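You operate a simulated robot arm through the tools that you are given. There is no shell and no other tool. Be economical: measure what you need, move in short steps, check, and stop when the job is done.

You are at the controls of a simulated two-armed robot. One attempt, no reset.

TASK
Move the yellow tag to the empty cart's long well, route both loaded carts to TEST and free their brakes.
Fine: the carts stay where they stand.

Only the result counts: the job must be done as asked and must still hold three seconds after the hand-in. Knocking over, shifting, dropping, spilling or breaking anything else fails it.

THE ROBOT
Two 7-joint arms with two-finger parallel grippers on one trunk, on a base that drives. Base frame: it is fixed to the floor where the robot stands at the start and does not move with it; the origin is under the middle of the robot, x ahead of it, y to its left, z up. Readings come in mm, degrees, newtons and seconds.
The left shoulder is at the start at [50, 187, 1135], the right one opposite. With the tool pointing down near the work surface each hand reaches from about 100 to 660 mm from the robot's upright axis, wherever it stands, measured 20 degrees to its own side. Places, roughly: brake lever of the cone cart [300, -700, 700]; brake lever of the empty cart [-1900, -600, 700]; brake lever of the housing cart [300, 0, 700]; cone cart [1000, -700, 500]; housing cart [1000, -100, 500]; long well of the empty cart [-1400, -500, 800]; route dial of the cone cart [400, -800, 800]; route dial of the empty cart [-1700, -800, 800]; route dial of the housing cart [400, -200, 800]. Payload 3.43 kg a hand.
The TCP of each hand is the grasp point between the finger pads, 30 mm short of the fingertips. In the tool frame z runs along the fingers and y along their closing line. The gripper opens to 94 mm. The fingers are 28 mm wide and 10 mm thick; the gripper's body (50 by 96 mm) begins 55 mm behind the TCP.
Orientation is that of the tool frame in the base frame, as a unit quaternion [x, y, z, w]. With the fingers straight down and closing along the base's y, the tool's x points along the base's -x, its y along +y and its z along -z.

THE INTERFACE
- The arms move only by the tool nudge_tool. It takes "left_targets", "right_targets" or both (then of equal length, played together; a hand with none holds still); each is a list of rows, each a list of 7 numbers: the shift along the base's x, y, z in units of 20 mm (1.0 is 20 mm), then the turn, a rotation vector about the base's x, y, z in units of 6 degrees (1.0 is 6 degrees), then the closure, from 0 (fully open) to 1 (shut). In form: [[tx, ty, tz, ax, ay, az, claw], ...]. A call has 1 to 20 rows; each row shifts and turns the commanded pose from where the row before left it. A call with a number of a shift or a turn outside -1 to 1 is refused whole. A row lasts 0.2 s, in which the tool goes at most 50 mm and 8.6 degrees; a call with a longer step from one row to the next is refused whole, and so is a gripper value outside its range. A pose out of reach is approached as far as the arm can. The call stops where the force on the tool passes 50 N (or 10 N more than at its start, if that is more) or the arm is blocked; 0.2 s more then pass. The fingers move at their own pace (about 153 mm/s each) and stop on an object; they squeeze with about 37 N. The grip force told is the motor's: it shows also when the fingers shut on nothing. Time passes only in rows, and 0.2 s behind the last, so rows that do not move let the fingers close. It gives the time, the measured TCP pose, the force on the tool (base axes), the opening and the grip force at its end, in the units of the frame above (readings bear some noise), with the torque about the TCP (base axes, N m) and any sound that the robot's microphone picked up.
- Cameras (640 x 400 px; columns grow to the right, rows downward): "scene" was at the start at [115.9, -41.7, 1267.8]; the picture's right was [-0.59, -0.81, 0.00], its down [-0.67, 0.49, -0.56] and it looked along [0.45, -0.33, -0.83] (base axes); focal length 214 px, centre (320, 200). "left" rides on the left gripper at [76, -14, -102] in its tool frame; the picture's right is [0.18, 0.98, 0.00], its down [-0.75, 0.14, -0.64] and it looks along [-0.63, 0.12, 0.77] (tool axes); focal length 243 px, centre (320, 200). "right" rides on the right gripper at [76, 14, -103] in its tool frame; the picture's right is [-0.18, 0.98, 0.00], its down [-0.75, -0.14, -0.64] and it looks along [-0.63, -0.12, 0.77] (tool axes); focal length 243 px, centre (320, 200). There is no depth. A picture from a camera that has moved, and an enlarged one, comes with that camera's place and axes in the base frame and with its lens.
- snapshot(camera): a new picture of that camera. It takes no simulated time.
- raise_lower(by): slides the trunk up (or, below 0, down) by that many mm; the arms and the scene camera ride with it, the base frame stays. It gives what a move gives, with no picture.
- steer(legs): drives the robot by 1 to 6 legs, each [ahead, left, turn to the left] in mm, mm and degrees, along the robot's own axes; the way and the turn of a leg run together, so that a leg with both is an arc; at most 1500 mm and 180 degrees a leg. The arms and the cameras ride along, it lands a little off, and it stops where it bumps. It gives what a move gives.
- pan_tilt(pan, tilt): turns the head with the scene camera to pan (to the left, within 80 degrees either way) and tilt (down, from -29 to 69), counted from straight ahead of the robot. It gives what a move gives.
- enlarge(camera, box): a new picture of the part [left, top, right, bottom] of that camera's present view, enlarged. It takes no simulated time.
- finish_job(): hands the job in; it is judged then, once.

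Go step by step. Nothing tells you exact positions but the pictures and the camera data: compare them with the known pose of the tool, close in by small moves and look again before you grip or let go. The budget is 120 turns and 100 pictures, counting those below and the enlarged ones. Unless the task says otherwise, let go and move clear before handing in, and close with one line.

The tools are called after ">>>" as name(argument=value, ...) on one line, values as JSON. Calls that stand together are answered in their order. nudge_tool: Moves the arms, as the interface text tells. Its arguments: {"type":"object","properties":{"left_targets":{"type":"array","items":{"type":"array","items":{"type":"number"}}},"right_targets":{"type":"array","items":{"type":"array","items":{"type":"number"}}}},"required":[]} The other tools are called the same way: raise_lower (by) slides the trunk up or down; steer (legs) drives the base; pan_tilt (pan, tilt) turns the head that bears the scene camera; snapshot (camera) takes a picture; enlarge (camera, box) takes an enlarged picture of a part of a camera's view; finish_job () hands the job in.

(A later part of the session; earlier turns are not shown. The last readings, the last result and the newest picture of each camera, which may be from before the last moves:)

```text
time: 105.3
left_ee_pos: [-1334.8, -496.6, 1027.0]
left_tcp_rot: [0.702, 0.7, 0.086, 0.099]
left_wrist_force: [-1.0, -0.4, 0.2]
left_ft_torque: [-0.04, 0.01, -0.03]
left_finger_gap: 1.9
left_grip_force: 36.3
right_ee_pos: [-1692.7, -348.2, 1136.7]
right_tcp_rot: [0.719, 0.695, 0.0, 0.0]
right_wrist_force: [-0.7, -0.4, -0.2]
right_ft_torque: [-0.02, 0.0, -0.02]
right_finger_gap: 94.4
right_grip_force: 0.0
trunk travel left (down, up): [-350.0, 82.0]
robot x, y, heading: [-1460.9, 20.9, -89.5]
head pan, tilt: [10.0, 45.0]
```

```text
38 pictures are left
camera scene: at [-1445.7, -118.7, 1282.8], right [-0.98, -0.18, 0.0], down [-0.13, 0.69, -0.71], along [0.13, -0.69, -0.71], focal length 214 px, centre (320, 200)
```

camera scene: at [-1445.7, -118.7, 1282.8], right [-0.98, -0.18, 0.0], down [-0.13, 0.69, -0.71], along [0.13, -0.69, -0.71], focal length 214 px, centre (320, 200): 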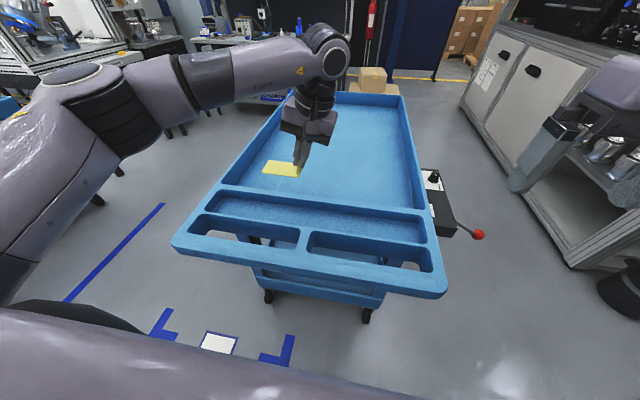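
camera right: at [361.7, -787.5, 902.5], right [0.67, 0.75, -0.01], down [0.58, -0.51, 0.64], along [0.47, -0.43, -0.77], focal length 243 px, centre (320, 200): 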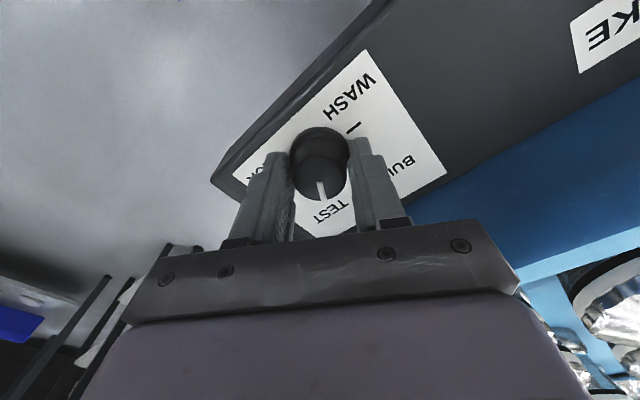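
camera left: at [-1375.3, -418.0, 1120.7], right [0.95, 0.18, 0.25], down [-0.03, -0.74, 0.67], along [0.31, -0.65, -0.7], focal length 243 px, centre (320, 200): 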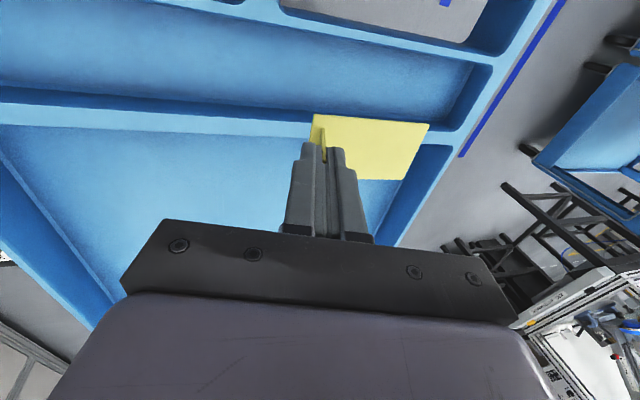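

The tag looks roughly parallel to the well, so I'll descend to about 100 mm above the rim and check alignment more finely.

>>> nudge_tool(left_targets=[[0, 0, -1, 0, 0, 0, 1], [0, 0, -1, 0, 0, 0, 1], [0, 0, -1, 0, 0, 0, 1], [0, 0, -1, 0, 0, 0, 1], [0, 0, 0, 0, 0, 0, 1]])

>>> snapshot(camera="left")

>>> enlarge(camera="scene", box=[230, 130, 360, 240])

```text
time: 106.5
left_ee_pos: [-1334.9, -493.2, 944.5]
left_tcp_rot: [0.702, 0.7, 0.086, 0.099]
left_wrist_force: [0.5, 0.4, -0.2]
left_ft_torque: [0.01, 0.01, -0.01]
left_finger_gap: 1.8
left_grip_force: 36.2
right_ee_pos: [-1691.7, -348.5, 1137.5]
right_tcp_rot: [0.719, 0.695, 0.0, 0.0]
right_wrist_force: [0.5, -0.4, 0.2]
right_ft_torque: [0.02, 0.02, 0.02]
right_finger_gap: 94.1
right_grip_force: 0.0
trunk travel left (down, up): [-350.0, 82.0]
robot x, y, heading: [-1464.0, 15.3, -89.3]
head pan, tilt: [10.0, 45.0]
```

```text
37 pictures are left
camera left: at [-1374.7, -415.7, 1039.0], right [0.95, 0.18, 0.25], down [-0.03, -0.74, 0.67], along [0.31, -0.65, -0.7], focal length 243 px, centre (320, 200)
```

left: 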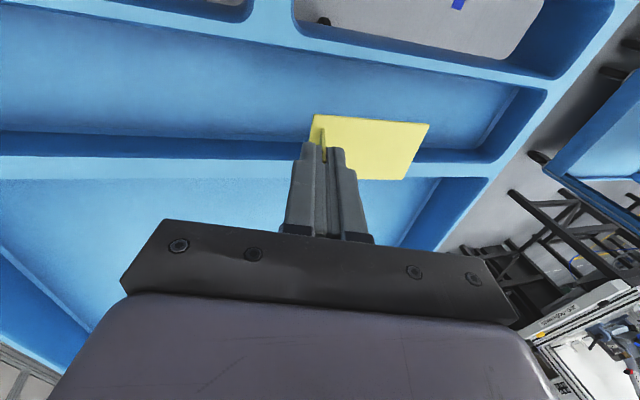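

```text
3.64 times, centred on (295, 185) of scene
camera zoom: at [-1445.7, -118.7, 1282.8], right [-0.98, -0.18, 0.0], down [-0.13, 0.69, -0.71], along [0.13, -0.69, -0.71], focal length 780 px, centre (411, 254)
```

zoom: 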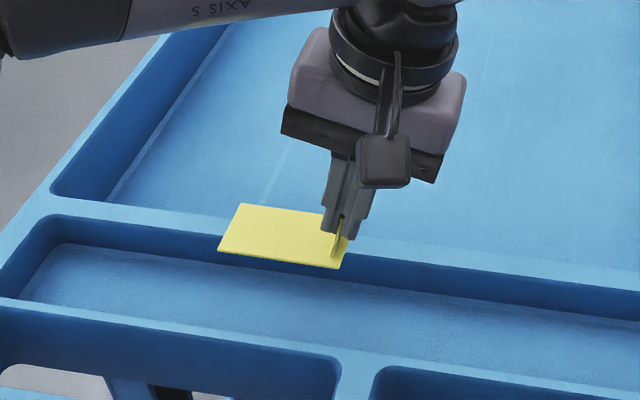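

Well is at y≈-449..-541 with its floor around z≈810, and the tag spans y≈-467..-516, almost centred. Descending 75 mm.

>>> nudge_tool(left_targets=[[0, -0.08, -0.9, 0, 0, 0, 1], [0, -0.08, -0.9, 0, 0, 0, 1], [0, -0.08, -0.9, 0, 0, 0, 1], [0, -0.08, -0.9, 0, 0, 0, 1], [0, 0, 0, 0, 0, 0, 1]])

>>> enlarge(camera="left", box=[230, 60, 450, 230])

>>> enlarge(camera="scene", box=[230, 130, 360, 240])

```text
time: 107.7
left_ee_pos: [-1333.5, -502.1, 874.0]
left_tcp_rot: [0.702, 0.7, 0.086, 0.099]
left_wrist_force: [0.2, 0.8, -0.5]
left_ft_torque: [-0.03, -0.02, -0.03]
left_finger_gap: 1.8
left_grip_force: 36.5
right_ee_pos: [-1692.0, -347.9, 1136.6]
right_tcp_rot: [0.719, 0.695, 0.0, 0.001]
right_wrist_force: [0.4, -0.6, 0.3]
right_ft_torque: [0.0, -0.01, -0.01]
right_finger_gap: 94.1
right_grip_force: 0.0
trunk travel left (down, up): [-350.0, 82.0]
robot x, y, heading: [-1461.2, 21.0, -89.6]
head pan, tilt: [10.0, 45.0]
```

```text
2.35 times, centred on (340, 145) of left
camera zoom: at [-1374.9, -423.0, 967.3], right [0.95, 0.18, 0.25], down [-0.03, -0.74, 0.67], along [0.31, -0.65, -0.7], focal length 571 px, centre (273, 329)
```

zoom: 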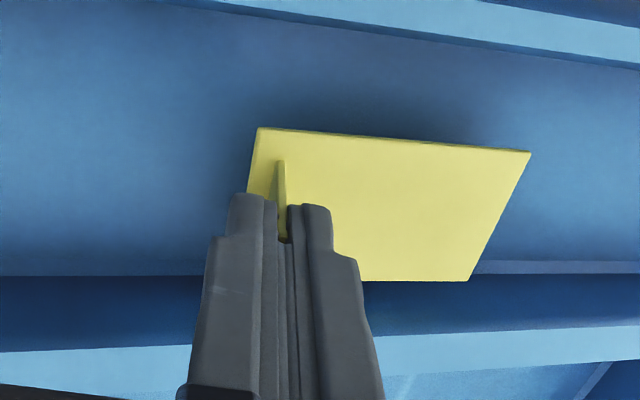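

```text
3.64 times, centred on (295, 185) of scene
camera zoom: at [-1445.7, -118.7, 1282.8], right [-0.98, -0.18, 0.0], down [-0.13, 0.69, -0.71], along [0.13, -0.69, -0.71], focal length 780 px, centre (411, 254)
```

zoom: 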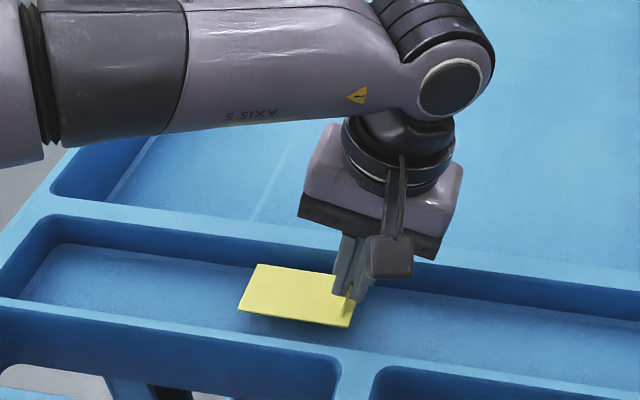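

The tag is inside the well, a little above the floor. Lowering slowly while watching the force.

>>> nudge_tool(left_targets=[[0, 0.05, -0.25, 0, 0, 0, 1], [0, 0.05, -0.25, 0, 0, 0, 1], [0, 0, -0.2, 0, 0, 0, 1], [0, 0, 0, 0, 0, 0, 1]])

>>> enlarge(camera="left", box=[230, 60, 450, 230])

```text
time: 108.7
left_ee_pos: [-1334.9, -498.0, 860.7]
left_tcp_rot: [0.702, 0.7, 0.086, 0.099]
left_wrist_force: [0.1, 0.1, -0.6]
left_ft_torque: [0.01, -0.01, -0.01]
left_finger_gap: 1.5
left_grip_force: 36.0
right_ee_pos: [-1692.0, -347.8, 1136.1]
right_tcp_rot: [0.72, 0.694, -0.001, 0.0]
right_wrist_force: [-0.2, 0.3, -0.5]
right_ft_torque: [-0.01, 0.02, 0.02]
right_finger_gap: 94.1
right_grip_force: 0.1
trunk travel left (down, up): [-350.0, 82.0]
robot x, y, heading: [-1463.8, 18.9, -89.4]
head pan, tilt: [10.0, 45.0]
```

```text
2.35 times, centred on (340, 145) of left
camera zoom: at [-1375.6, -420.0, 955.0], right [0.95, 0.18, 0.25], down [-0.03, -0.74, 0.67], along [0.31, -0.65, -0.7], focal length 571 px, centre (273, 329)
```

zoom: 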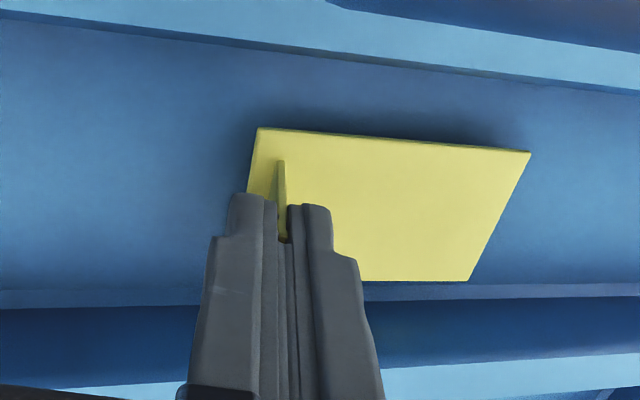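

>>> nudge_tool(left_targets=[[0, 0, -0.2, 0, 0, 0, 1], [0, 0, -0.15, 0, 0, 0, 1], [0, 0, -0.15, 0, 0, 0, 1], [0, 0, 0, 0, 0, 0, 1]])

>>> enlarge(camera="left", box=[230, 60, 450, 230])

```text
time: 109.7
left_ee_pos: [-1335.8, -498.2, 853.0]
left_tcp_rot: [0.701, 0.701, 0.084, 0.1]
left_wrist_force: [1.8, -0.9, 15.5]
left_ft_torque: [0.21, -0.09, 0.01]
left_finger_gap: 1.6
left_grip_force: 36.4
right_ee_pos: [-1692.7, -347.2, 1136.6]
right_tcp_rot: [0.72, 0.694, -0.001, 0.001]
right_wrist_force: [0.0, 0.0, -0.5]
right_ft_torque: [0.01, 0.0, -0.03]
right_finger_gap: 94.0
right_grip_force: 0.0
trunk travel left (down, up): [-350.0, 82.0]
robot x, y, heading: [-1463.0, 18.9, -89.3]
head pan, tilt: [10.0, 45.0]
```

```text
2.35 times, centred on (340, 145) of left
camera zoom: at [-1376.5, -419.6, 947.2], right [0.95, 0.18, 0.25], down [-0.03, -0.74, 0.67], along [0.31, -0.65, -0.7], focal length 571 px, centre (273, 329)
```

zoom: 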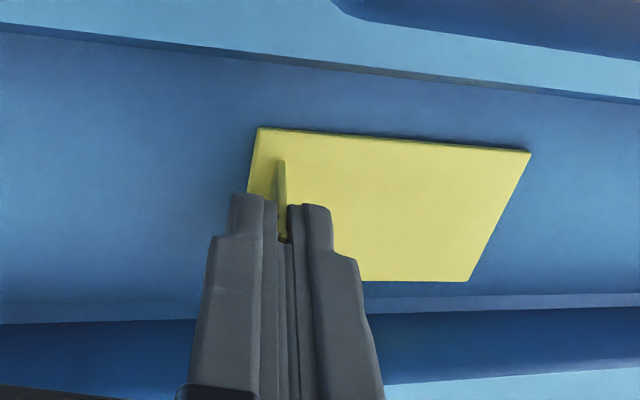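

Contact with the floor (15 N). Easing up 1 mm, opening a little and withdrawing along the tool axis.

>>> nudge_tool(left_targets=[[0, 0, 0.08, 0, 0, 0, 1], [0, 0, 0, 0, 0, 0, 0.85], [0, 0, 0, 0, 0, 0, 0.75], [0, 0, 0, 0, 0, 0, 0.75], [-0.13, 0, 0.48, 0, 0, 0, 0.75], [-0.25, 0, 0.93, 0, 0, 0, 0.75], [-0.25, 0, 0.93, 0, 0, 0, 0.75], [-0.25, 0, 0.93, 0, 0, 0, 0.75], [-0.25, 0, 0.93, 0, 0, 0, 0.75], [0, 0, 0.93, 0, 0, 0, 0.5], [0, 0, 0.93, 0, 0, 0, 0.2]])

>>> snapshot(camera="left")

>>> enlarge(camera="scene", box=[230, 130, 360, 240])

```text
time: 112.1
left_ee_pos: [-1359.5, -498.7, 973.1]
left_tcp_rot: [0.702, 0.7, 0.085, 0.1]
left_wrist_force: [0.1, -0.2, -0.1]
left_ft_torque: [-0.03, -0.02, -0.02]
left_finger_gap: 75.0
left_grip_force: 0.1
right_ee_pos: [-1691.8, -347.7, 1135.1]
right_tcp_rot: [0.719, 0.695, 0.001, 0.0]
right_wrist_force: [-0.2, -0.4, 0.8]
right_ft_torque: [-0.02, 0.02, 0.03]
right_finger_gap: 93.9
right_grip_force: 0.0
trunk travel left (down, up): [-350.0, 82.0]
robot x, y, heading: [-1465.5, 19.7, -89.3]
head pan, tilt: [10.0, 45.0]
```

```text
31 pictures are left
camera left: at [-1399.3, -420.8, 1067.9], right [0.95, 0.18, 0.25], down [-0.03, -0.74, 0.67], along [0.31, -0.65, -0.7], focal length 243 px, centre (320, 200)
```

left: 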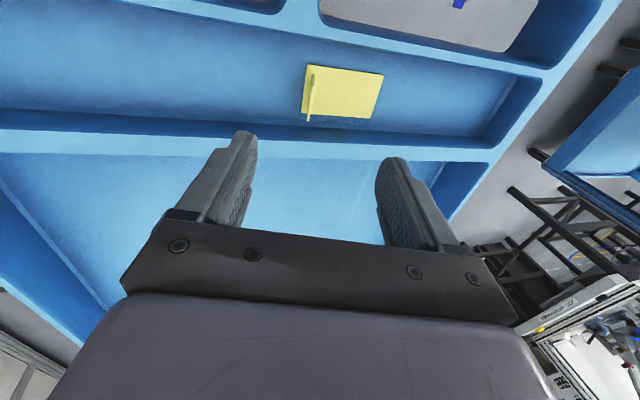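

```text
3.64 times, centred on (295, 185) of scene
camera zoom: at [-1445.8, -118.6, 1282.8], right [-0.98, -0.18, 0.0], down [-0.13, 0.69, -0.71], along [0.13, -0.7, -0.71], focal length 780 px, centre (411, 254)
```

zoom: 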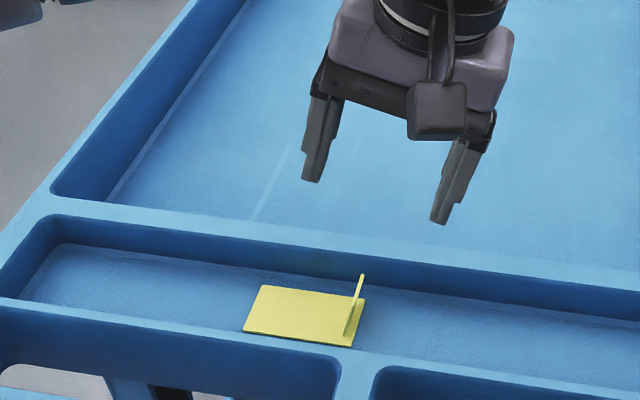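

The tag lies flat in the long well. I'll retract the left hand high and drive back toward the loaded carts.

>>> nudge_tool(left_targets=[[0, 0.3, 1, 0, 0, 0, 0], [0, 0.3, 1, 0, 0, 0, 0], [0, 0.6, 1, 0, 0, 0, 0], [0, 0.9, 1, 0, 0, 0, 0], [0.3, 0.9, 1, 0, 0, 0, 0], [0.3, 0.9, 0.5, 0, 0, 0, 0], [0.3, 0.9, 0.5, 0, 0, 0, 0], [0.3, 0.9, 0.5, 0, 0, 0, 0], [0.3, 0.9, 0, 0, 0, 0, 0], [0.3, 0.9, 0, 0, 0, 0, 0], [0.3, 0.9, 0, 0, 0, 0, 0], [0.3, 0.9, 0, 0, 0, 0, 0], [0.3, 0.9, 0, 0, 0, 0, 0], [0.3, 0.9, 0, 0, 0, 0, 0]])

>>> steer(legs=[[-235, 0, 0], [0, 0, 89.3], [1260, 0, 0]])

>>> pan_tilt(pan=-20, tilt=45)

>>> snapshot(camera="scene")

```text
time: 115.1
left_ee_pos: [-1297.8, -274.3, 1101.6]
left_tcp_rot: [0.702, 0.7, 0.085, 0.099]
left_wrist_force: [0.3, 0.2, -0.6]
left_ft_torque: [0.04, 0.02, 0.03]
left_finger_gap: 94.0
left_grip_force: 0.0
right_ee_pos: [-1692.0, -348.8, 1136.3]
right_tcp_rot: [0.719, 0.695, 0.0, 0.001]
right_wrist_force: [-0.2, 0.7, -0.1]
right_ft_torque: [0.0, -0.01, -0.02]
right_finger_gap: 94.0
right_grip_force: 0.0
trunk travel left (down, up): [-350.0, 82.0]
robot x, y, heading: [-1461.7, 19.0, -89.7]
head pan, tilt: [10.0, 45.0]
```

```text
time: 126.8
left_ee_pos: [146.1, 409.0, 1102.4]
left_tcp_rot: [0.008, 0.991, 0.131, 0.01]
left_wrist_force: [0.2, 0.1, -0.3]
left_ft_torque: [-0.02, 0.01, 0.05]
left_finger_gap: 94.0
left_grip_force: 0.1
right_ee_pos: [214.3, 16.5, 1135.8]
right_tcp_rot: [0.023, 1.0, 0.0, 0.0]
right_wrist_force: [0.3, -0.2, -0.7]
right_ft_torque: [0.01, 0.02, 0.01]
right_finger_gap: 93.9
right_grip_force: 0.0
trunk travel left (down, up): [-350.0, 82.0]
robot x, y, heading: [-156.0, 252.9, -0.4]
head pan, tilt: [10.0, 45.0]
```

```text
time: 127.8
left_ee_pos: [147.8, 409.8, 1102.7]
left_tcp_rot: [0.009, 0.991, 0.13, 0.009]
left_wrist_force: [0.4, 0.9, -0.4]
left_ft_torque: [0.0, 0.02, 0.01]
left_finger_gap: 94.0
left_grip_force: 0.1
right_ee_pos: [214.4, 15.3, 1136.0]
right_tcp_rot: [0.024, 1.0, 0.0, 0.0]
right_wrist_force: [-0.3, 1.1, -0.7]
right_ft_torque: [-0.01, 0.0, 0.0]
right_finger_gap: 94.1
right_grip_force: 0.1
trunk travel left (down, up): [-350.0, 82.0]
robot x, y, heading: [-150.5, 254.8, 0.1]
head pan, tilt: [-20.0, 45.0]
```

```text
29 pictures are left
camera scene: at [-15.7, 222.5, 1282.8], right [-0.34, -0.94, 0.0], down [-0.66, 0.24, -0.71], along [0.66, -0.24, -0.71], focal length 214 px, centre (320, 200)
```

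scene: 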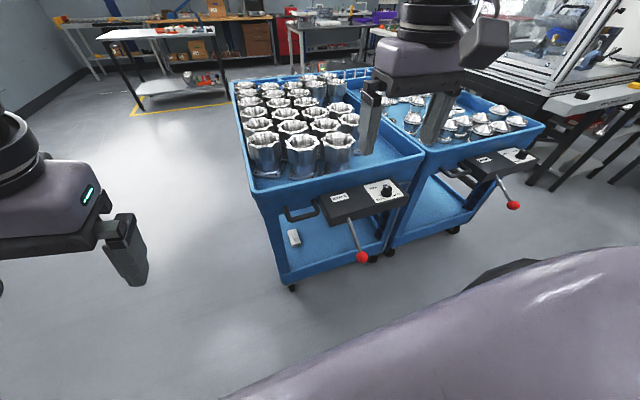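

Now shift right 150, lower the trunk 265, and bring the right hand above the housing cart's red lever ball.

>>> steer(legs=[[0, -150, 0]])

>>> raise_lower(by=-265)

>>> nudge_tool(right_targets=[[0.3, 0.9, -0.4, 0, 0, -0.08, 0], [0.3, 0.9, -0.4, 0, 0, -0.08, 0], [0.3, 0.9, -0.4, 0, 0, -0.08, 0], [0.3, 0.9, -0.4, 0, 0, -0.08, 0], [0.3, 0.9, -0.4, 0, 0, -0.08, 0], [0.3, 0.9, -0.4, 0, 0, -0.08, 0], [0, 0, 0, 0, 0, 0, 0]])

>>> snapshot(camera="right")

>>> snapshot(camera="scene")

```text
time: 129.7
left_ee_pos: [147.6, 258.0, 1102.4]
left_tcp_rot: [0.009, 0.991, 0.13, 0.01]
left_wrist_force: [-0.6, -0.2, 0.1]
left_ft_torque: [0.02, -0.01, 0.02]
left_finger_gap: 93.9
left_grip_force: 0.1
right_ee_pos: [212.9, -136.0, 1137.7]
right_tcp_rot: [0.027, 1.0, 0.001, 0.001]
right_wrist_force: [0.2, -0.5, 0.3]
right_ft_torque: [-0.01, 0.0, 0.0]
right_finger_gap: 94.2
right_grip_force: 0.0
trunk travel left (down, up): [-350.0, 82.0]
robot x, y, heading: [-149.0, 101.5, -0.4]
head pan, tilt: [-20.0, 45.0]
```

```text
time: 132.4
left_ee_pos: [147.4, 258.7, 835.9]
left_tcp_rot: [0.01, 0.991, 0.131, 0.01]
left_wrist_force: [0.7, 0.0, -0.2]
left_ft_torque: [-0.01, 0.01, -0.04]
left_finger_gap: 94.0
left_grip_force: 0.0
right_ee_pos: [213.3, -136.0, 872.0]
right_tcp_rot: [0.027, 1.0, 0.0, 0.0]
right_wrist_force: [-0.3, 0.2, 0.0]
right_ft_torque: [0.01, -0.02, 0.06]
right_finger_gap: 94.2
right_grip_force: 0.1
trunk travel left (down, up): [-85.0, 347.0]
robot x, y, heading: [-151.6, 101.9, -0.5]
head pan, tilt: [-20.0, 45.0]
```

```text
time: 134.0
left_ee_pos: [147.1, 259.9, 837.1]
left_tcp_rot: [0.01, 0.991, 0.131, 0.009]
left_wrist_force: [0.3, -0.3, 0.2]
left_ft_torque: [0.01, 0.01, 0.04]
left_finger_gap: 94.1
left_grip_force: 0.1
right_ee_pos: [246.1, -33.9, 821.4]
right_tcp_rot: [0.053, 0.999, 0.001, 0.002]
right_wrist_force: [-0.6, -0.3, 1.3]
right_ft_torque: [-0.02, 0.03, 0.0]
right_finger_gap: 93.8
right_grip_force: 0.1
right hand out of reach, approached as far as the arm can: row 6
trunk travel left (down, up): [-85.0, 347.0]
robot x, y, heading: [-150.8, 102.5, -0.3]
head pan, tilt: [-20.0, 45.0]
```

```text
28 pictures are left
camera right: at [171.9, -12.6, 924.1], right [0.29, 0.96, 0.0], down [0.73, -0.22, 0.64], along [0.62, -0.18, -0.77], focal length 243 px, centre (320, 200)
```

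right: 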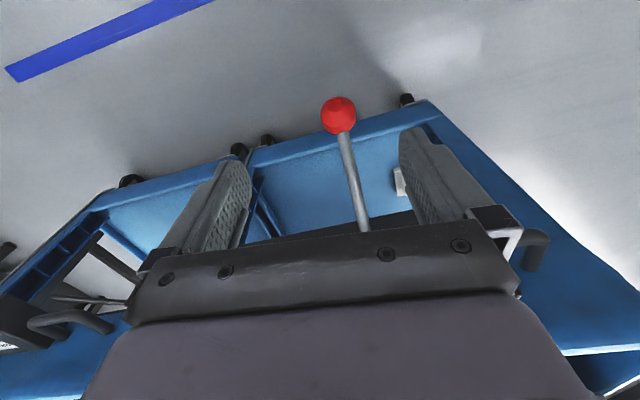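

```text
27 pictures are left
camera scene: at [-16.5, 72.5, 1017.8], right [-0.35, -0.94, 0.0], down [-0.66, 0.25, -0.71], along [0.66, -0.25, -0.71], focal length 214 px, centre (320, 200)
```

scene: 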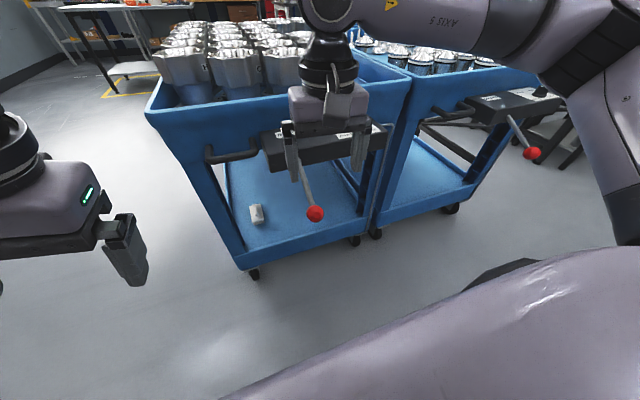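

The ball is at about (272,-23,669), with the lever about 35° down. The arm is near a joint limit here, so I'll shift the base left 70 mm, square the tool, and descend toward the ball in steps.

>>> steer(legs=[[0, 70, 0]])

>>> nudge_tool(right_targets=[[0.3, -0.75, 0, 0, 0, 0.33, 0], [0.3, -0.75, 0, 0, 0, 0.33, 0], [0.3, -0.75, 0, 0, 0, 0.33, 0], [0.3, -0.7, -0.3, 0, 0, 0, 0], [0, 0, -0.7, 0, 0, 0, 0], [0, 0, -0.7, 0, 0, 0, 0], [0, 0, 0, 0, 0, 0, 0]])

>>> snapshot(camera="right")

```text
time: 135.3
left_ee_pos: [147.7, 329.8, 837.3]
left_tcp_rot: [0.01, 0.991, 0.131, 0.009]
left_wrist_force: [-0.2, -0.5, -0.1]
left_ft_torque: [-0.01, 0.01, 0.01]
left_finger_gap: 94.0
left_grip_force: 0.1
right_ee_pos: [246.3, 35.4, 820.8]
right_tcp_rot: [0.052, 0.999, 0.001, 0.0]
right_wrist_force: [-0.3, -0.6, 0.9]
right_ft_torque: [-0.02, 0.02, 0.05]
right_finger_gap: 94.1
right_grip_force: 0.1
trunk travel left (down, up): [-85.0, 347.0]
robot x, y, heading: [-150.9, 169.4, -0.2]
head pan, tilt: [-20.0, 45.0]
```

```text
time: 136.9
left_ee_pos: [148.3, 329.7, 838.3]
left_tcp_rot: [0.01, 0.991, 0.13, 0.01]
left_wrist_force: [-0.4, 0.9, -0.7]
left_ft_torque: [0.03, 0.02, 0.0]
left_finger_gap: 94.1
left_grip_force: 0.1
right_ee_pos: [269.9, -23.5, 787.3]
right_tcp_rot: [0.0, 1.0, 0.0, 0.001]
right_wrist_force: [0.6, -0.1, 0.5]
right_ft_torque: [0.03, 0.01, 0.02]
right_finger_gap: 93.8
right_grip_force: 0.0
trunk travel left (down, up): [-85.0, 347.0]
robot x, y, heading: [-149.7, 171.0, -0.6]
head pan, tilt: [-20.0, 45.0]
```

```text
26 pictures are left
camera right: at [194.0, -8.3, 889.6], right [0.18, 0.98, 0.0], down [0.75, -0.14, 0.64], along [0.63, -0.12, -0.77], focal length 243 px, centre (320, 200)
```

right: 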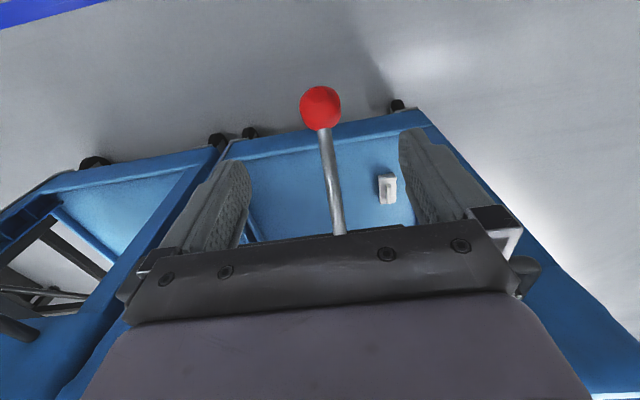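

Hand is centred over the ball at y≈-23. Descending to straddle it.

>>> nudge_tool(right_targets=[[0, 0, -1, 0, 0, 0, 0], [0, 0, -1, 0, 0, 0, 0], [0, 0, -1, 0, 0, 0, 0], [0, 0, -1, 0, 0, 0, 0], [0, 0, -1, 0, 0, 0, 0], [0, 0, -1, 0, 0, 0, 0], [0, 0, 0, 0, 0, 0, 0]])

>>> snapshot(camera="right")

```text
time: 138.5
left_ee_pos: [147.9, 329.5, 838.4]
left_tcp_rot: [0.01, 0.991, 0.131, 0.01]
left_wrist_force: [0.2, 0.5, 0.8]
left_ft_torque: [-0.02, 0.02, 0.0]
left_finger_gap: 93.8
left_grip_force: 0.0
right_ee_pos: [271.3, -23.6, 668.0]
right_tcp_rot: [0.0, 1.0, 0.001, 0.001]
right_wrist_force: [0.3, -0.2, 0.5]
right_ft_torque: [0.0, 0.04, 0.01]
right_finger_gap: 94.1
right_grip_force: 0.1
trunk travel left (down, up): [-85.0, 347.0]
robot x, y, heading: [-148.8, 168.8, -0.6]
head pan, tilt: [-20.0, 45.0]
```

```text
25 pictures are left
camera right: at [194.4, -9.6, 770.8], right [0.18, 0.98, 0.0], down [0.75, -0.14, 0.64], along [0.63, -0.12, -0.77], focal length 243 px, centre (320, 200)
```

right: 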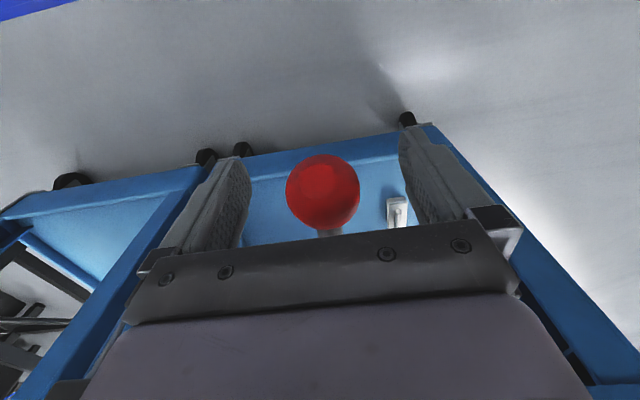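

Ball is centred. Closing gently, then the first few steps of the upward arc.

>>> nudge_tool(right_targets=[[0, 0.06, 0, 0, 0, 0, 0.3], [0, 0, 0, 0, 0, 0, 0.6], [0, 0, 0, 0, 0, 0, 0.7], [0, 0, 0, 0, 0, 0, 0.7]])

>>> nudge_tool(right_targets=[[-0.37, 0, 0.57, 0, 0, 0, 0.7], [-0.31, 0, 0.605, 0, 0, 0, 0.7], [-0.24, 0, 0.635, 0, 0, 0, 0.7], [0, 0, 0, 0, 0, 0, 0.7]])

>>> snapshot(camera="right")

>>> snapshot(camera="scene")

```text
time: 139.5
left_ee_pos: [148.1, 330.0, 837.6]
left_tcp_rot: [0.011, 0.991, 0.13, 0.011]
left_wrist_force: [0.5, -0.2, -0.5]
left_ft_torque: [-0.01, 0.0, 0.01]
left_finger_gap: 94.0
left_grip_force: 0.0
right_ee_pos: [269.3, -21.7, 667.3]
right_tcp_rot: [0.0, 1.0, 0.001, 0.0]
right_wrist_force: [-5.1, 6.5, -0.9]
right_ft_torque: [-0.06, -0.02, 0.0]
right_finger_gap: 35.8
right_grip_force: 44.6
trunk travel left (down, up): [-85.0, 347.0]
robot x, y, heading: [-150.9, 173.3, -0.5]
head pan, tilt: [-20.0, 45.0]
```

```text
time: 140.5
left_ee_pos: [148.2, 329.2, 836.9]
left_tcp_rot: [0.01, 0.991, 0.131, 0.009]
left_wrist_force: [-0.2, 0.6, -0.5]
left_ft_torque: [-0.01, -0.02, -0.03]
left_finger_gap: 94.0
left_grip_force: 0.1
right_ee_pos: [255.1, -22.3, 702.7]
right_tcp_rot: [0.001, 1.0, -0.001, 0.002]
right_wrist_force: [15.6, 7.3, -6.3]
right_ft_torque: [0.02, 1.18, -0.01]
right_finger_gap: 35.2
right_grip_force: 45.5
trunk travel left (down, up): [-85.0, 347.0]
robot x, y, heading: [-150.4, 175.1, -0.6]
head pan, tilt: [-20.0, 45.0]
```

```text
24 pictures are left
camera right: at [178.5, -7.3, 805.2], right [0.19, 0.98, 0.0], down [0.75, -0.14, 0.64], along [0.63, -0.12, -0.76], focal length 243 px, centre (320, 200)
```

right: 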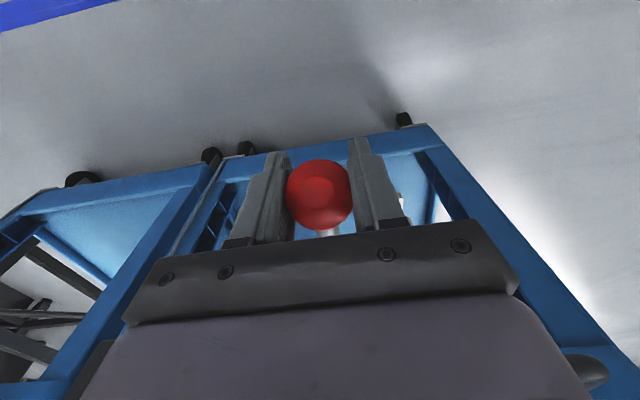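

```text
23 pictures are left
camera scene: at [-14.7, 143.5, 1017.6], right [-0.35, -0.94, 0.0], down [-0.66, 0.25, -0.71], along [0.66, -0.25, -0.71], focal length 214 px, centre (320, 200)
```

scene: 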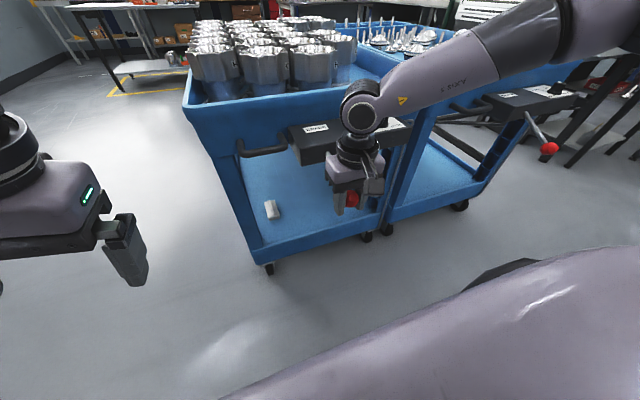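

The lever moves up freely; a slight pull toward the cart means my arc is a little wide. Continuing with smaller outward motion.

>>> nudge_tool(right_targets=[[0.05, 0, 0.6, 0, 0, 0, 0.7], [0.03, 0, 0.6, 0, 0, 0, 0.7], [0, 0, 0, 0, 0, 0, 0.7]])

```text
time: 141.3
left_ee_pos: [147.8, 330.1, 837.1]
left_tcp_rot: [0.011, 0.991, 0.131, 0.01]
left_wrist_force: [0.0, 1.4, 0.3]
left_ft_torque: [-0.01, -0.03, -0.03]
left_finger_gap: 93.7
left_grip_force: 0.1
right_ee_pos: [252.3, -21.6, 725.8]
right_tcp_rot: [0.0, 1.0, -0.001, -0.002]
right_wrist_force: [-6.7, 4.2, -12.1]
right_ft_torque: [-0.03, 1.14, 0.0]
right_finger_gap: 35.2
right_grip_force: 45.2
trunk travel left (down, up): [-85.0, 347.0]
robot x, y, heading: [-150.3, 176.2, -0.2]
head pan, tilt: [-20.0, 45.0]
```

>>> nudge_tool(right_targets=[[-0.1, 0, 0.62, 0, 0, 0, 0.7], [0.02, 0, 0.65, 0, 0, 0, 0.7], [0.07, 0, 0.65, 0, 0, 0, 0.7], [0, 0, 0, 0, 0, 0, 0.7]])

```text
time: 142.3
left_ee_pos: [148.9, 329.6, 835.8]
left_tcp_rot: [0.011, 0.992, 0.129, 0.01]
left_wrist_force: [0.4, 0.0, 0.6]
left_ft_torque: [0.04, -0.02, -0.02]
left_finger_gap: 94.0
left_grip_force: 0.0
right_ee_pos: [255.0, -22.0, 766.4]
right_tcp_rot: [0.001, 1.0, 0.0, 0.001]
right_wrist_force: [5.7, -2.0, -10.2]
right_ft_torque: [0.06, 1.02, -0.04]
right_finger_gap: 35.4
right_grip_force: 45.1
trunk travel left (down, up): [-85.0, 347.0]
robot x, y, heading: [-152.2, 174.9, -0.2]
head pan, tilt: [-20.0, 45.0]
```

>>> nudge_tool(right_targets=[[0.18, 0, 0.65, 0, 0, 0, 0.7], [0.22, 0, 0.62, 0, 0, 0, 0.7], [0, 0, 0, 0, 0, 0, 0.7]])

>>> snapshot(camera="scene")

```text
time: 143.1
left_ee_pos: [147.9, 329.3, 837.7]
left_tcp_rot: [0.011, 0.991, 0.13, 0.009]
left_wrist_force: [0.3, 0.2, -0.3]
left_ft_torque: [0.0, 0.01, -0.02]
left_finger_gap: 94.2
left_grip_force: 0.1
right_ee_pos: [258.9, -22.6, 792.5]
right_tcp_rot: [0.001, 1.0, -0.001, -0.001]
right_wrist_force: [-0.6, 2.0, -10.3]
right_ft_torque: [0.04, 1.21, 0.02]
right_finger_gap: 35.5
right_grip_force: 44.8
trunk travel left (down, up): [-85.0, 347.0]
robot x, y, heading: [-150.2, 169.6, -0.4]
head pan, tilt: [-20.0, 45.0]
```

```text
22 pictures are left
camera scene: at [-15.4, 143.2, 1017.6], right [-0.35, -0.94, 0.0], down [-0.66, 0.25, -0.71], along [0.66, -0.25, -0.71], focal length 214 px, centre (320, 200)
```

scene: 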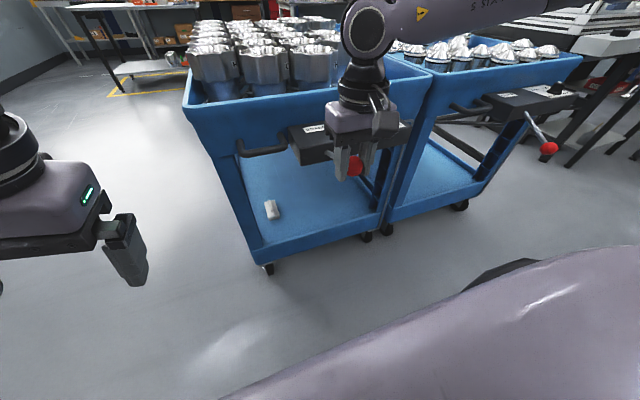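

>>> nudge_tool(right_targets=[[0.25, 0, 0.6, 0, 0, 0, 0.7], [0.3, 0, 0.57, 0, 0, 0, 0.7], [0, 0, 0, 0, 0, 0, 0.7]])

```text
time: 143.9
left_ee_pos: [149.6, 329.9, 835.6]
left_tcp_rot: [0.01, 0.991, 0.13, 0.009]
left_wrist_force: [-0.2, 1.3, -0.1]
left_ft_torque: [0.0, 0.0, -0.01]
left_finger_gap: 94.4
left_grip_force: 0.1
right_ee_pos: [272.0, -21.4, 812.9]
right_tcp_rot: [0.0, 1.0, 0.0, -0.001]
right_wrist_force: [-0.8, 5.3, -25.6]
right_ft_torque: [-0.01, 0.39, -0.04]
right_finger_gap: 34.9
right_grip_force: 44.8
trunk travel left (down, up): [-85.0, 347.0]
robot x, y, heading: [-148.7, 170.1, -0.4]
head pan, tilt: [-20.0, 45.0]
```

Resistance is rising at the mirrored angle (~+35°), probably the end stop. One more small push to be sure.

>>> nudge_tool(right_targets=[[0.12, 0, 0.2, 0, 0, 0, 0.7], [0, 0, 0, 0, 0, 0, 0.7]])

>>> snapshot(camera="right")

```text
time: 144.5
left_ee_pos: [149.1, 330.8, 837.9]
left_tcp_rot: [0.01, 0.991, 0.13, 0.008]
left_wrist_force: [-0.6, 1.1, 0.2]
left_ft_torque: [0.01, 0.02, -0.06]
left_finger_gap: 94.0
left_grip_force: 0.1
right_ee_pos: [274.3, -21.7, 817.3]
right_tcp_rot: [-0.001, 1.0, 0.0, -0.003]
right_wrist_force: [-3.7, 3.5, -31.1]
right_ft_torque: [0.0, 0.16, 0.02]
right_finger_gap: 35.2
right_grip_force: 44.5
trunk travel left (down, up): [-85.0, 347.0]
robot x, y, heading: [-150.7, 173.9, -0.2]
head pan, tilt: [-20.0, 45.0]
```

```text
21 pictures are left
camera right: at [199.1, -7.3, 919.9], right [0.18, 0.98, 0.0], down [0.76, -0.14, 0.64], along [0.63, -0.12, -0.77], focal length 243 px, centre (320, 200)
```

right: 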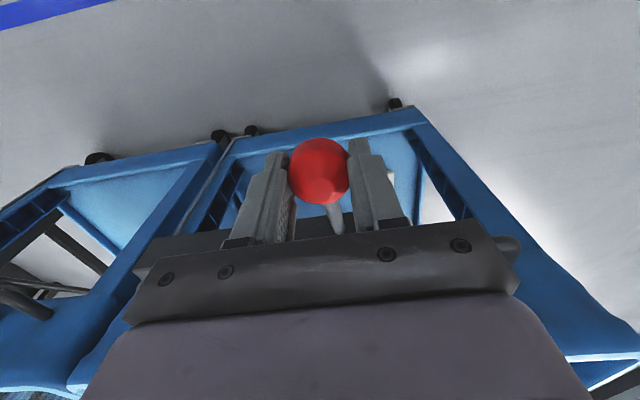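

The ball has hit its stop, since the fingers began slipping on it. Relaxing, opening, rising clear and checking that the lever stays up.

>>> nudge_tool(right_targets=[[0, 0, -0.25, 0, 0, 0, 0.7], [0, 0, 0, 0, 0, 0, 0.5], [0, 0, 0, 0, 0, 0, 0.1], [0, 0, 0, 0, 0, 0, 0], [0, 0, 0.5, 0, 0, 0, 0], [0, 0, 1, 0, 0, 0, 0], [0, 0, 1, 0, 0, 0, 0], [0, 0, 1, 0, 0, 0, 0]])

>>> snapshot(camera="right")

>>> snapshot(camera="scene")

```text
time: 146.3
left_ee_pos: [147.9, 329.6, 836.6]
left_tcp_rot: [0.01, 0.991, 0.131, 0.01]
left_wrist_force: [0.4, -0.3, 0.0]
left_ft_torque: [-0.04, 0.03, 0.05]
left_finger_gap: 94.0
left_grip_force: 0.0
right_ee_pos: [273.6, -22.9, 882.9]
right_tcp_rot: [0.0, 1.0, 0.0, -0.001]
right_wrist_force: [-0.9, -0.1, 0.8]
right_ft_torque: [0.0, 0.01, 0.03]
right_finger_gap: 94.0
right_grip_force: 0.1
trunk travel left (down, up): [-85.0, 347.0]
robot x, y, heading: [-149.4, 173.5, -0.6]
head pan, tilt: [-20.0, 45.0]
```

```text
20 pictures are left
camera right: at [198.0, -9.0, 985.5], right [0.18, 0.98, 0.0], down [0.75, -0.14, 0.64], along [0.63, -0.12, -0.77], focal length 243 px, centre (320, 200)
```

right: 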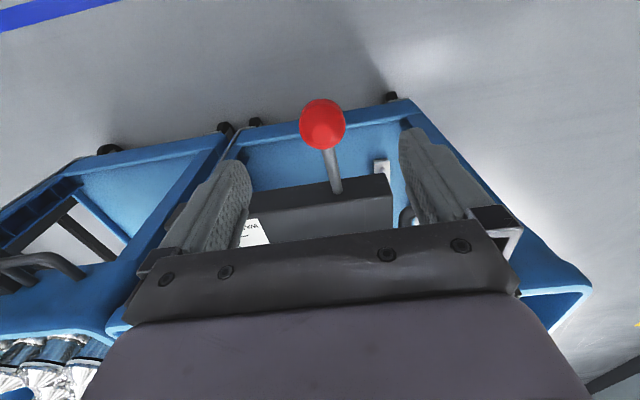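

```text
19 pictures are left
camera scene: at [-16.0, 143.3, 1017.8], right [-0.35, -0.94, 0.0], down [-0.66, 0.25, -0.71], along [0.66, -0.25, -0.71], focal length 214 px, centre (320, 200)
```

scene: 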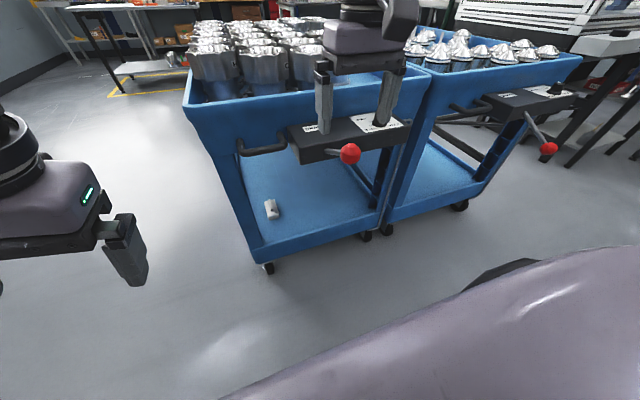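

The housing lever rests up at +33° (ball z≈805), and the cart hasn't moved. Now the cone cart: back off 100, right 657, forward 100, then over its ball at about (272,-680).

>>> nudge_tool(right_targets=[[0, 0, 1, 0, 0, 0, 0], [0, 0, 1, 0, 0, 0, 0]])

>>> steer(legs=[[-100, 0, 0], [0, -657, 0], [100, 0, 0]])

>>> snapshot(camera="right")

>>> snapshot(camera="scene")

```text
time: 146.9
left_ee_pos: [148.4, 328.5, 837.2]
left_tcp_rot: [0.01, 0.991, 0.13, 0.01]
left_wrist_force: [-0.8, -1.0, -0.8]
left_ft_torque: [-0.01, -0.04, 0.04]
left_finger_gap: 94.1
left_grip_force: 0.1
right_ee_pos: [274.3, -23.0, 923.6]
right_tcp_rot: [0.0, 1.0, -0.001, 0.001]
right_wrist_force: [-0.1, 0.3, 0.1]
right_ft_torque: [0.03, 0.01, 0.0]
right_finger_gap: 93.8
right_grip_force: 0.1
trunk travel left (down, up): [-85.0, 347.0]
robot x, y, heading: [-154.5, 174.9, -0.4]
head pan, tilt: [-20.0, 45.0]
```

```text
time: 154.7
left_ee_pos: [146.2, -327.0, 836.4]
left_tcp_rot: [0.011, 0.991, 0.13, 0.01]
left_wrist_force: [0.7, 0.5, 0.4]
left_ft_torque: [0.03, -0.01, -0.04]
left_finger_gap: 93.8
left_grip_force: 0.1
right_ee_pos: [275.2, -681.3, 923.4]
right_tcp_rot: [0.0, 1.0, 0.0, 0.001]
right_wrist_force: [0.3, 0.3, 0.7]
right_ft_torque: [-0.02, -0.01, 0.0]
right_finger_gap: 93.9
right_grip_force: 0.1
trunk travel left (down, up): [-85.0, 347.0]
robot x, y, heading: [-149.3, -487.9, -0.3]
head pan, tilt: [-20.0, 45.0]
```

```text
18 pictures are left
camera right: at [198.6, -665.9, 1025.6], right [0.18, 0.98, 0.0], down [0.75, -0.14, 0.64], along [0.63, -0.12, -0.77], focal length 243 px, centre (320, 200)
```

right: 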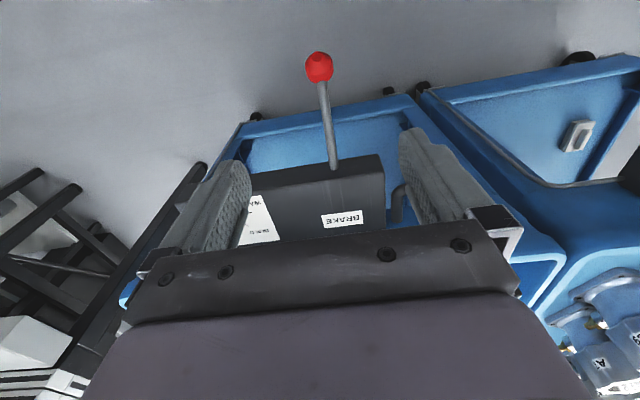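

```text
17 pictures are left
camera scene: at [-16.2, -514.3, 1017.8], right [-0.35, -0.94, 0.0], down [-0.66, 0.25, -0.71], along [0.66, -0.25, -0.71], focal length 214 px, centre (320, 200)
```

scene: 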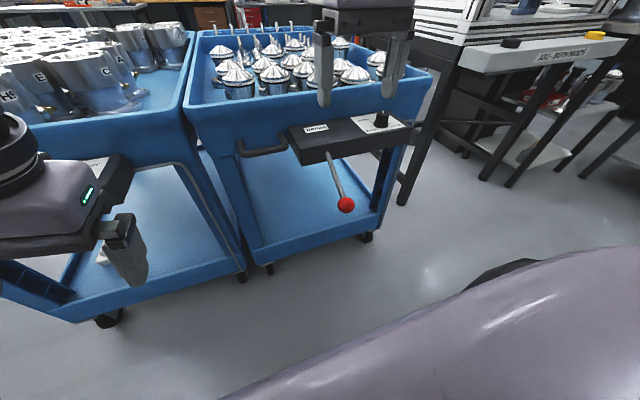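

Ball is at about y=-681, right under the hand. Descending to 790 and checking.

>>> nudge_tool(right_targets=[[0, 0, -0.95, 0, 0, 0, 0], [0, 0, -0.95, 0, 0, 0, 0], [0, 0, -0.95, 0, 0, 0, 0], [0, 0, -0.95, 0, 0, 0, 0], [-0.1, 0, -0.95, 0, 0, 0, 0], [-0.1, 0, -0.95, 0, 0, 0, 0], [0, 0, -0.95, 0, 0, 0, 0], [0, 0, 0, 0, 0, 0, 0]])

>>> snapshot(camera="right")

```text
time: 156.4
left_ee_pos: [148.4, -328.1, 837.2]
left_tcp_rot: [0.01, 0.991, 0.131, 0.01]
left_wrist_force: [1.2, 0.2, 0.2]
left_ft_torque: [0.03, -0.03, -0.01]
left_finger_gap: 93.8
left_grip_force: 0.0
right_ee_pos: [273.4, -681.6, 787.6]
right_tcp_rot: [-0.001, 1.0, 0.0, 0.001]
right_wrist_force: [-0.1, -0.8, 0.0]
right_ft_torque: [-0.01, 0.02, -0.01]
right_finger_gap: 93.9
right_grip_force: 0.2
trunk travel left (down, up): [-85.0, 347.0]
robot x, y, heading: [-150.1, -484.0, -0.3]
head pan, tilt: [-20.0, 45.0]
```

```text
16 pictures are left
camera right: at [195.7, -667.0, 890.4], right [0.18, 0.98, 0.0], down [0.75, -0.14, 0.64], along [0.63, -0.12, -0.77], focal length 243 px, centre (320, 200)
```

right: 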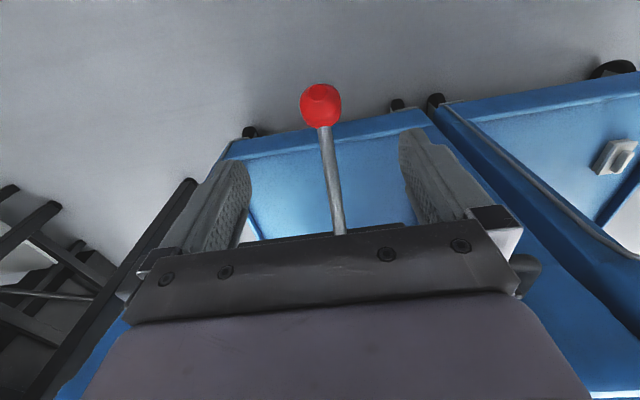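

Same view as on the first lever; descending 120 mm.

>>> nudge_tool(right_targets=[[-0.06, 0, -1, 0, 0, 0, 0], [-0.06, 0, -1, 0, 0, 0, 0], [0, 0, -1, 0, 0, 0, 0], [0, 0, -1, 0, 0, 0, 0], [0, 0, -1, 0, 0, 0, 0], [0, 0, -1, 0, 0, 0, 0], [0, 0, 0, 0, 0, 0, 0]])

>>> snapshot(camera="right")

```text
time: 158.1
left_ee_pos: [146.8, -327.4, 837.4]
left_tcp_rot: [0.011, 0.991, 0.13, 0.01]
left_wrist_force: [0.9, -1.4, -0.5]
left_ft_torque: [0.03, -0.02, 0.02]
left_finger_gap: 93.9
left_grip_force: 0.0
right_ee_pos: [268.9, -680.6, 668.6]
right_tcp_rot: [-0.001, 1.0, 0.0, 0.001]
right_wrist_force: [0.2, -0.3, -0.5]
right_ft_torque: [-0.04, 0.0, -0.03]
right_finger_gap: 94.2
right_grip_force: 0.0
trunk travel left (down, up): [-85.0, 347.0]
robot x, y, heading: [-151.1, -483.9, -0.3]
head pan, tilt: [-20.0, 45.0]
```

```text
15 pictures are left
camera right: at [191.5, -666.8, 771.1], right [0.18, 0.98, 0.0], down [0.75, -0.14, 0.64], along [0.63, -0.12, -0.77], focal length 243 px, centre (320, 200)
```

right: 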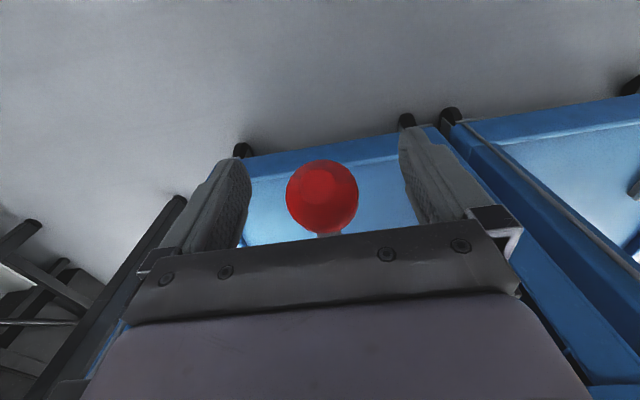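

Close on the ball and run the first half of the refined arc.

>>> nudge_tool(right_targets=[[0.1, 0.05, 0, 0, 0, 0, 0.3], [0, 0, 0, 0, 0, 0, 0.6], [0, 0, 0, 0, 0, 0, 0.7], [0, 0, 0, 0, 0, 0, 0.7]])

>>> nudge_tool(right_targets=[[-0.33, 0, 0.565, 0, 0, 0, 0.7], [-0.27, 0, 0.605, 0, 0, 0, 0.7], [-0.21, 0, 0.625, 0, 0, 0, 0.7], [-0.13, 0, 0.645, 0, 0, 0, 0.7], [-0.07, 0, 0.655, 0, 0, 0, 0.7], [0, 0, 0, 0, 0, 0, 0.7]])

```text
time: 159.1
left_ee_pos: [147.3, -327.3, 837.1]
left_tcp_rot: [0.01, 0.991, 0.13, 0.011]
left_wrist_force: [0.1, 0.3, 0.2]
left_ft_torque: [-0.02, 0.04, 0.01]
left_finger_gap: 94.0
left_grip_force: 0.1
right_ee_pos: [270.1, -679.7, 669.3]
right_tcp_rot: [0.0, 1.0, 0.001, 0.0]
right_wrist_force: [-3.8, -0.1, -1.4]
right_ft_torque: [-0.02, 0.06, 0.01]
right_finger_gap: 35.4
right_grip_force: 45.4
trunk travel left (down, up): [-85.0, 347.0]
robot x, y, heading: [-150.0, -481.3, -0.2]
head pan, tilt: [-20.0, 45.0]
```

```text
time: 160.4
left_ee_pos: [147.2, -327.5, 838.3]
left_tcp_rot: [0.009, 0.991, 0.131, 0.01]
left_wrist_force: [0.8, 0.9, -0.5]
left_ft_torque: [0.0, -0.01, 0.0]
left_finger_gap: 93.9
left_grip_force: 0.1
right_ee_pos: [251.6, -679.3, 732.0]
right_tcp_rot: [0.0, 1.0, 0.0, -0.001]
right_wrist_force: [5.6, 1.4, -10.7]
right_ft_torque: [-0.01, 1.13, -0.04]
right_finger_gap: 35.4
right_grip_force: 44.6
trunk travel left (down, up): [-85.0, 347.0]
robot x, y, heading: [-153.1, -486.5, -0.2]
head pan, tilt: [-20.0, 45.0]
```

Forces are small. Running the second half of the arc to the stop.

>>> nudge_tool(right_targets=[[0.03, 0, 0.65, 0, 0, 0, 0.7], [0.1, 0, 0.655, 0, 0, 0, 0.7], [0.15, 0, 0.645, 0, 0, 0, 0.7], [0.21, 0, 0.625, 0, 0, 0, 0.7], [0.27, 0, 0.605, 0, 0, 0, 0.7], [0.33, 0, 0.565, 0, 0, 0, 0.7], [0, 0, 0, 0, 0, 0, 0.7]])

>>> nudge_tool(right_targets=[[0.15, 0, 0.3, 0, 0, 0, 0.7], [0, 0, 0, 0, 0, 0, 0.7]])

```text
time: 162.1
left_ee_pos: [147.6, -328.4, 838.2]
left_tcp_rot: [0.011, 0.991, 0.13, 0.01]
left_wrist_force: [1.2, -0.4, 0.3]
left_ft_torque: [-0.02, -0.01, -0.03]
left_finger_gap: 94.2
left_grip_force: 0.3
right_ee_pos: [273.0, -679.5, 806.1]
right_tcp_rot: [0.0, 1.0, 0.001, -0.001]
right_wrist_force: [-3.6, -0.9, -9.3]
right_ft_torque: [0.01, 1.16, -0.04]
right_finger_gap: 35.1
right_grip_force: 45.3
trunk travel left (down, up): [-85.0, 347.0]
robot x, y, heading: [-153.8, -486.8, -0.3]
head pan, tilt: [-20.0, 45.0]
```

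```text
time: 162.7
left_ee_pos: [148.9, -328.7, 836.8]
left_tcp_rot: [0.01, 0.991, 0.131, 0.011]
left_wrist_force: [-0.7, -0.1, -0.8]
left_ft_torque: [-0.03, 0.0, 0.03]
left_finger_gap: 93.6
left_grip_force: 0.1
right_ee_pos: [274.4, -680.0, 812.2]
right_tcp_rot: [0.0, 1.0, 0.0, -0.001]
right_wrist_force: [-2.1, -2.2, -11.2]
right_ft_torque: [-0.04, 1.23, 0.06]
right_finger_gap: 34.7
right_grip_force: 44.6
trunk travel left (down, up): [-85.0, 347.0]
robot x, y, heading: [-154.3, -484.8, -0.4]
head pan, tilt: [-20.0, 45.0]
```

Not yet at the stop; a bit further.

>>> nudge_tool(right_targets=[[0.15, 0, 0.25, 0, 0, 0, 0.7], [0.1, 0, 0.2, 0, 0, 0, 0.7], [0, 0, 0, 0, 0, 0, 0.7]])

>>> snapshot(camera="right")

```text
time: 163.4
left_ee_pos: [149.4, -326.8, 836.6]
left_tcp_rot: [0.011, 0.991, 0.13, 0.009]
left_wrist_force: [0.4, -0.8, 0.4]
left_ft_torque: [-0.02, -0.01, -0.02]
left_finger_gap: 93.5
left_grip_force: 0.1
right_ee_pos: [281.4, -679.8, 817.5]
right_tcp_rot: [-0.001, 1.0, 0.0, -0.001]
right_wrist_force: [-3.1, 5.8, -32.3]
right_ft_torque: [0.05, -0.13, -0.02]
right_finger_gap: 35.0
right_grip_force: 44.4
trunk travel left (down, up): [-85.0, 347.0]
robot x, y, heading: [-148.1, -481.6, 0.0]
head pan, tilt: [-20.0, 45.0]
```

```text
14 pictures are left
camera right: at [204.4, -665.5, 921.1], right [0.18, 0.98, 0.0], down [0.76, -0.14, 0.64], along [0.63, -0.12, -0.77], focal length 243 px, centre (320, 200)
```

right: 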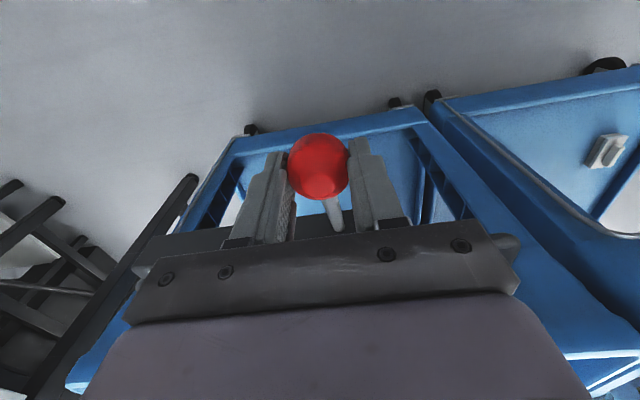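

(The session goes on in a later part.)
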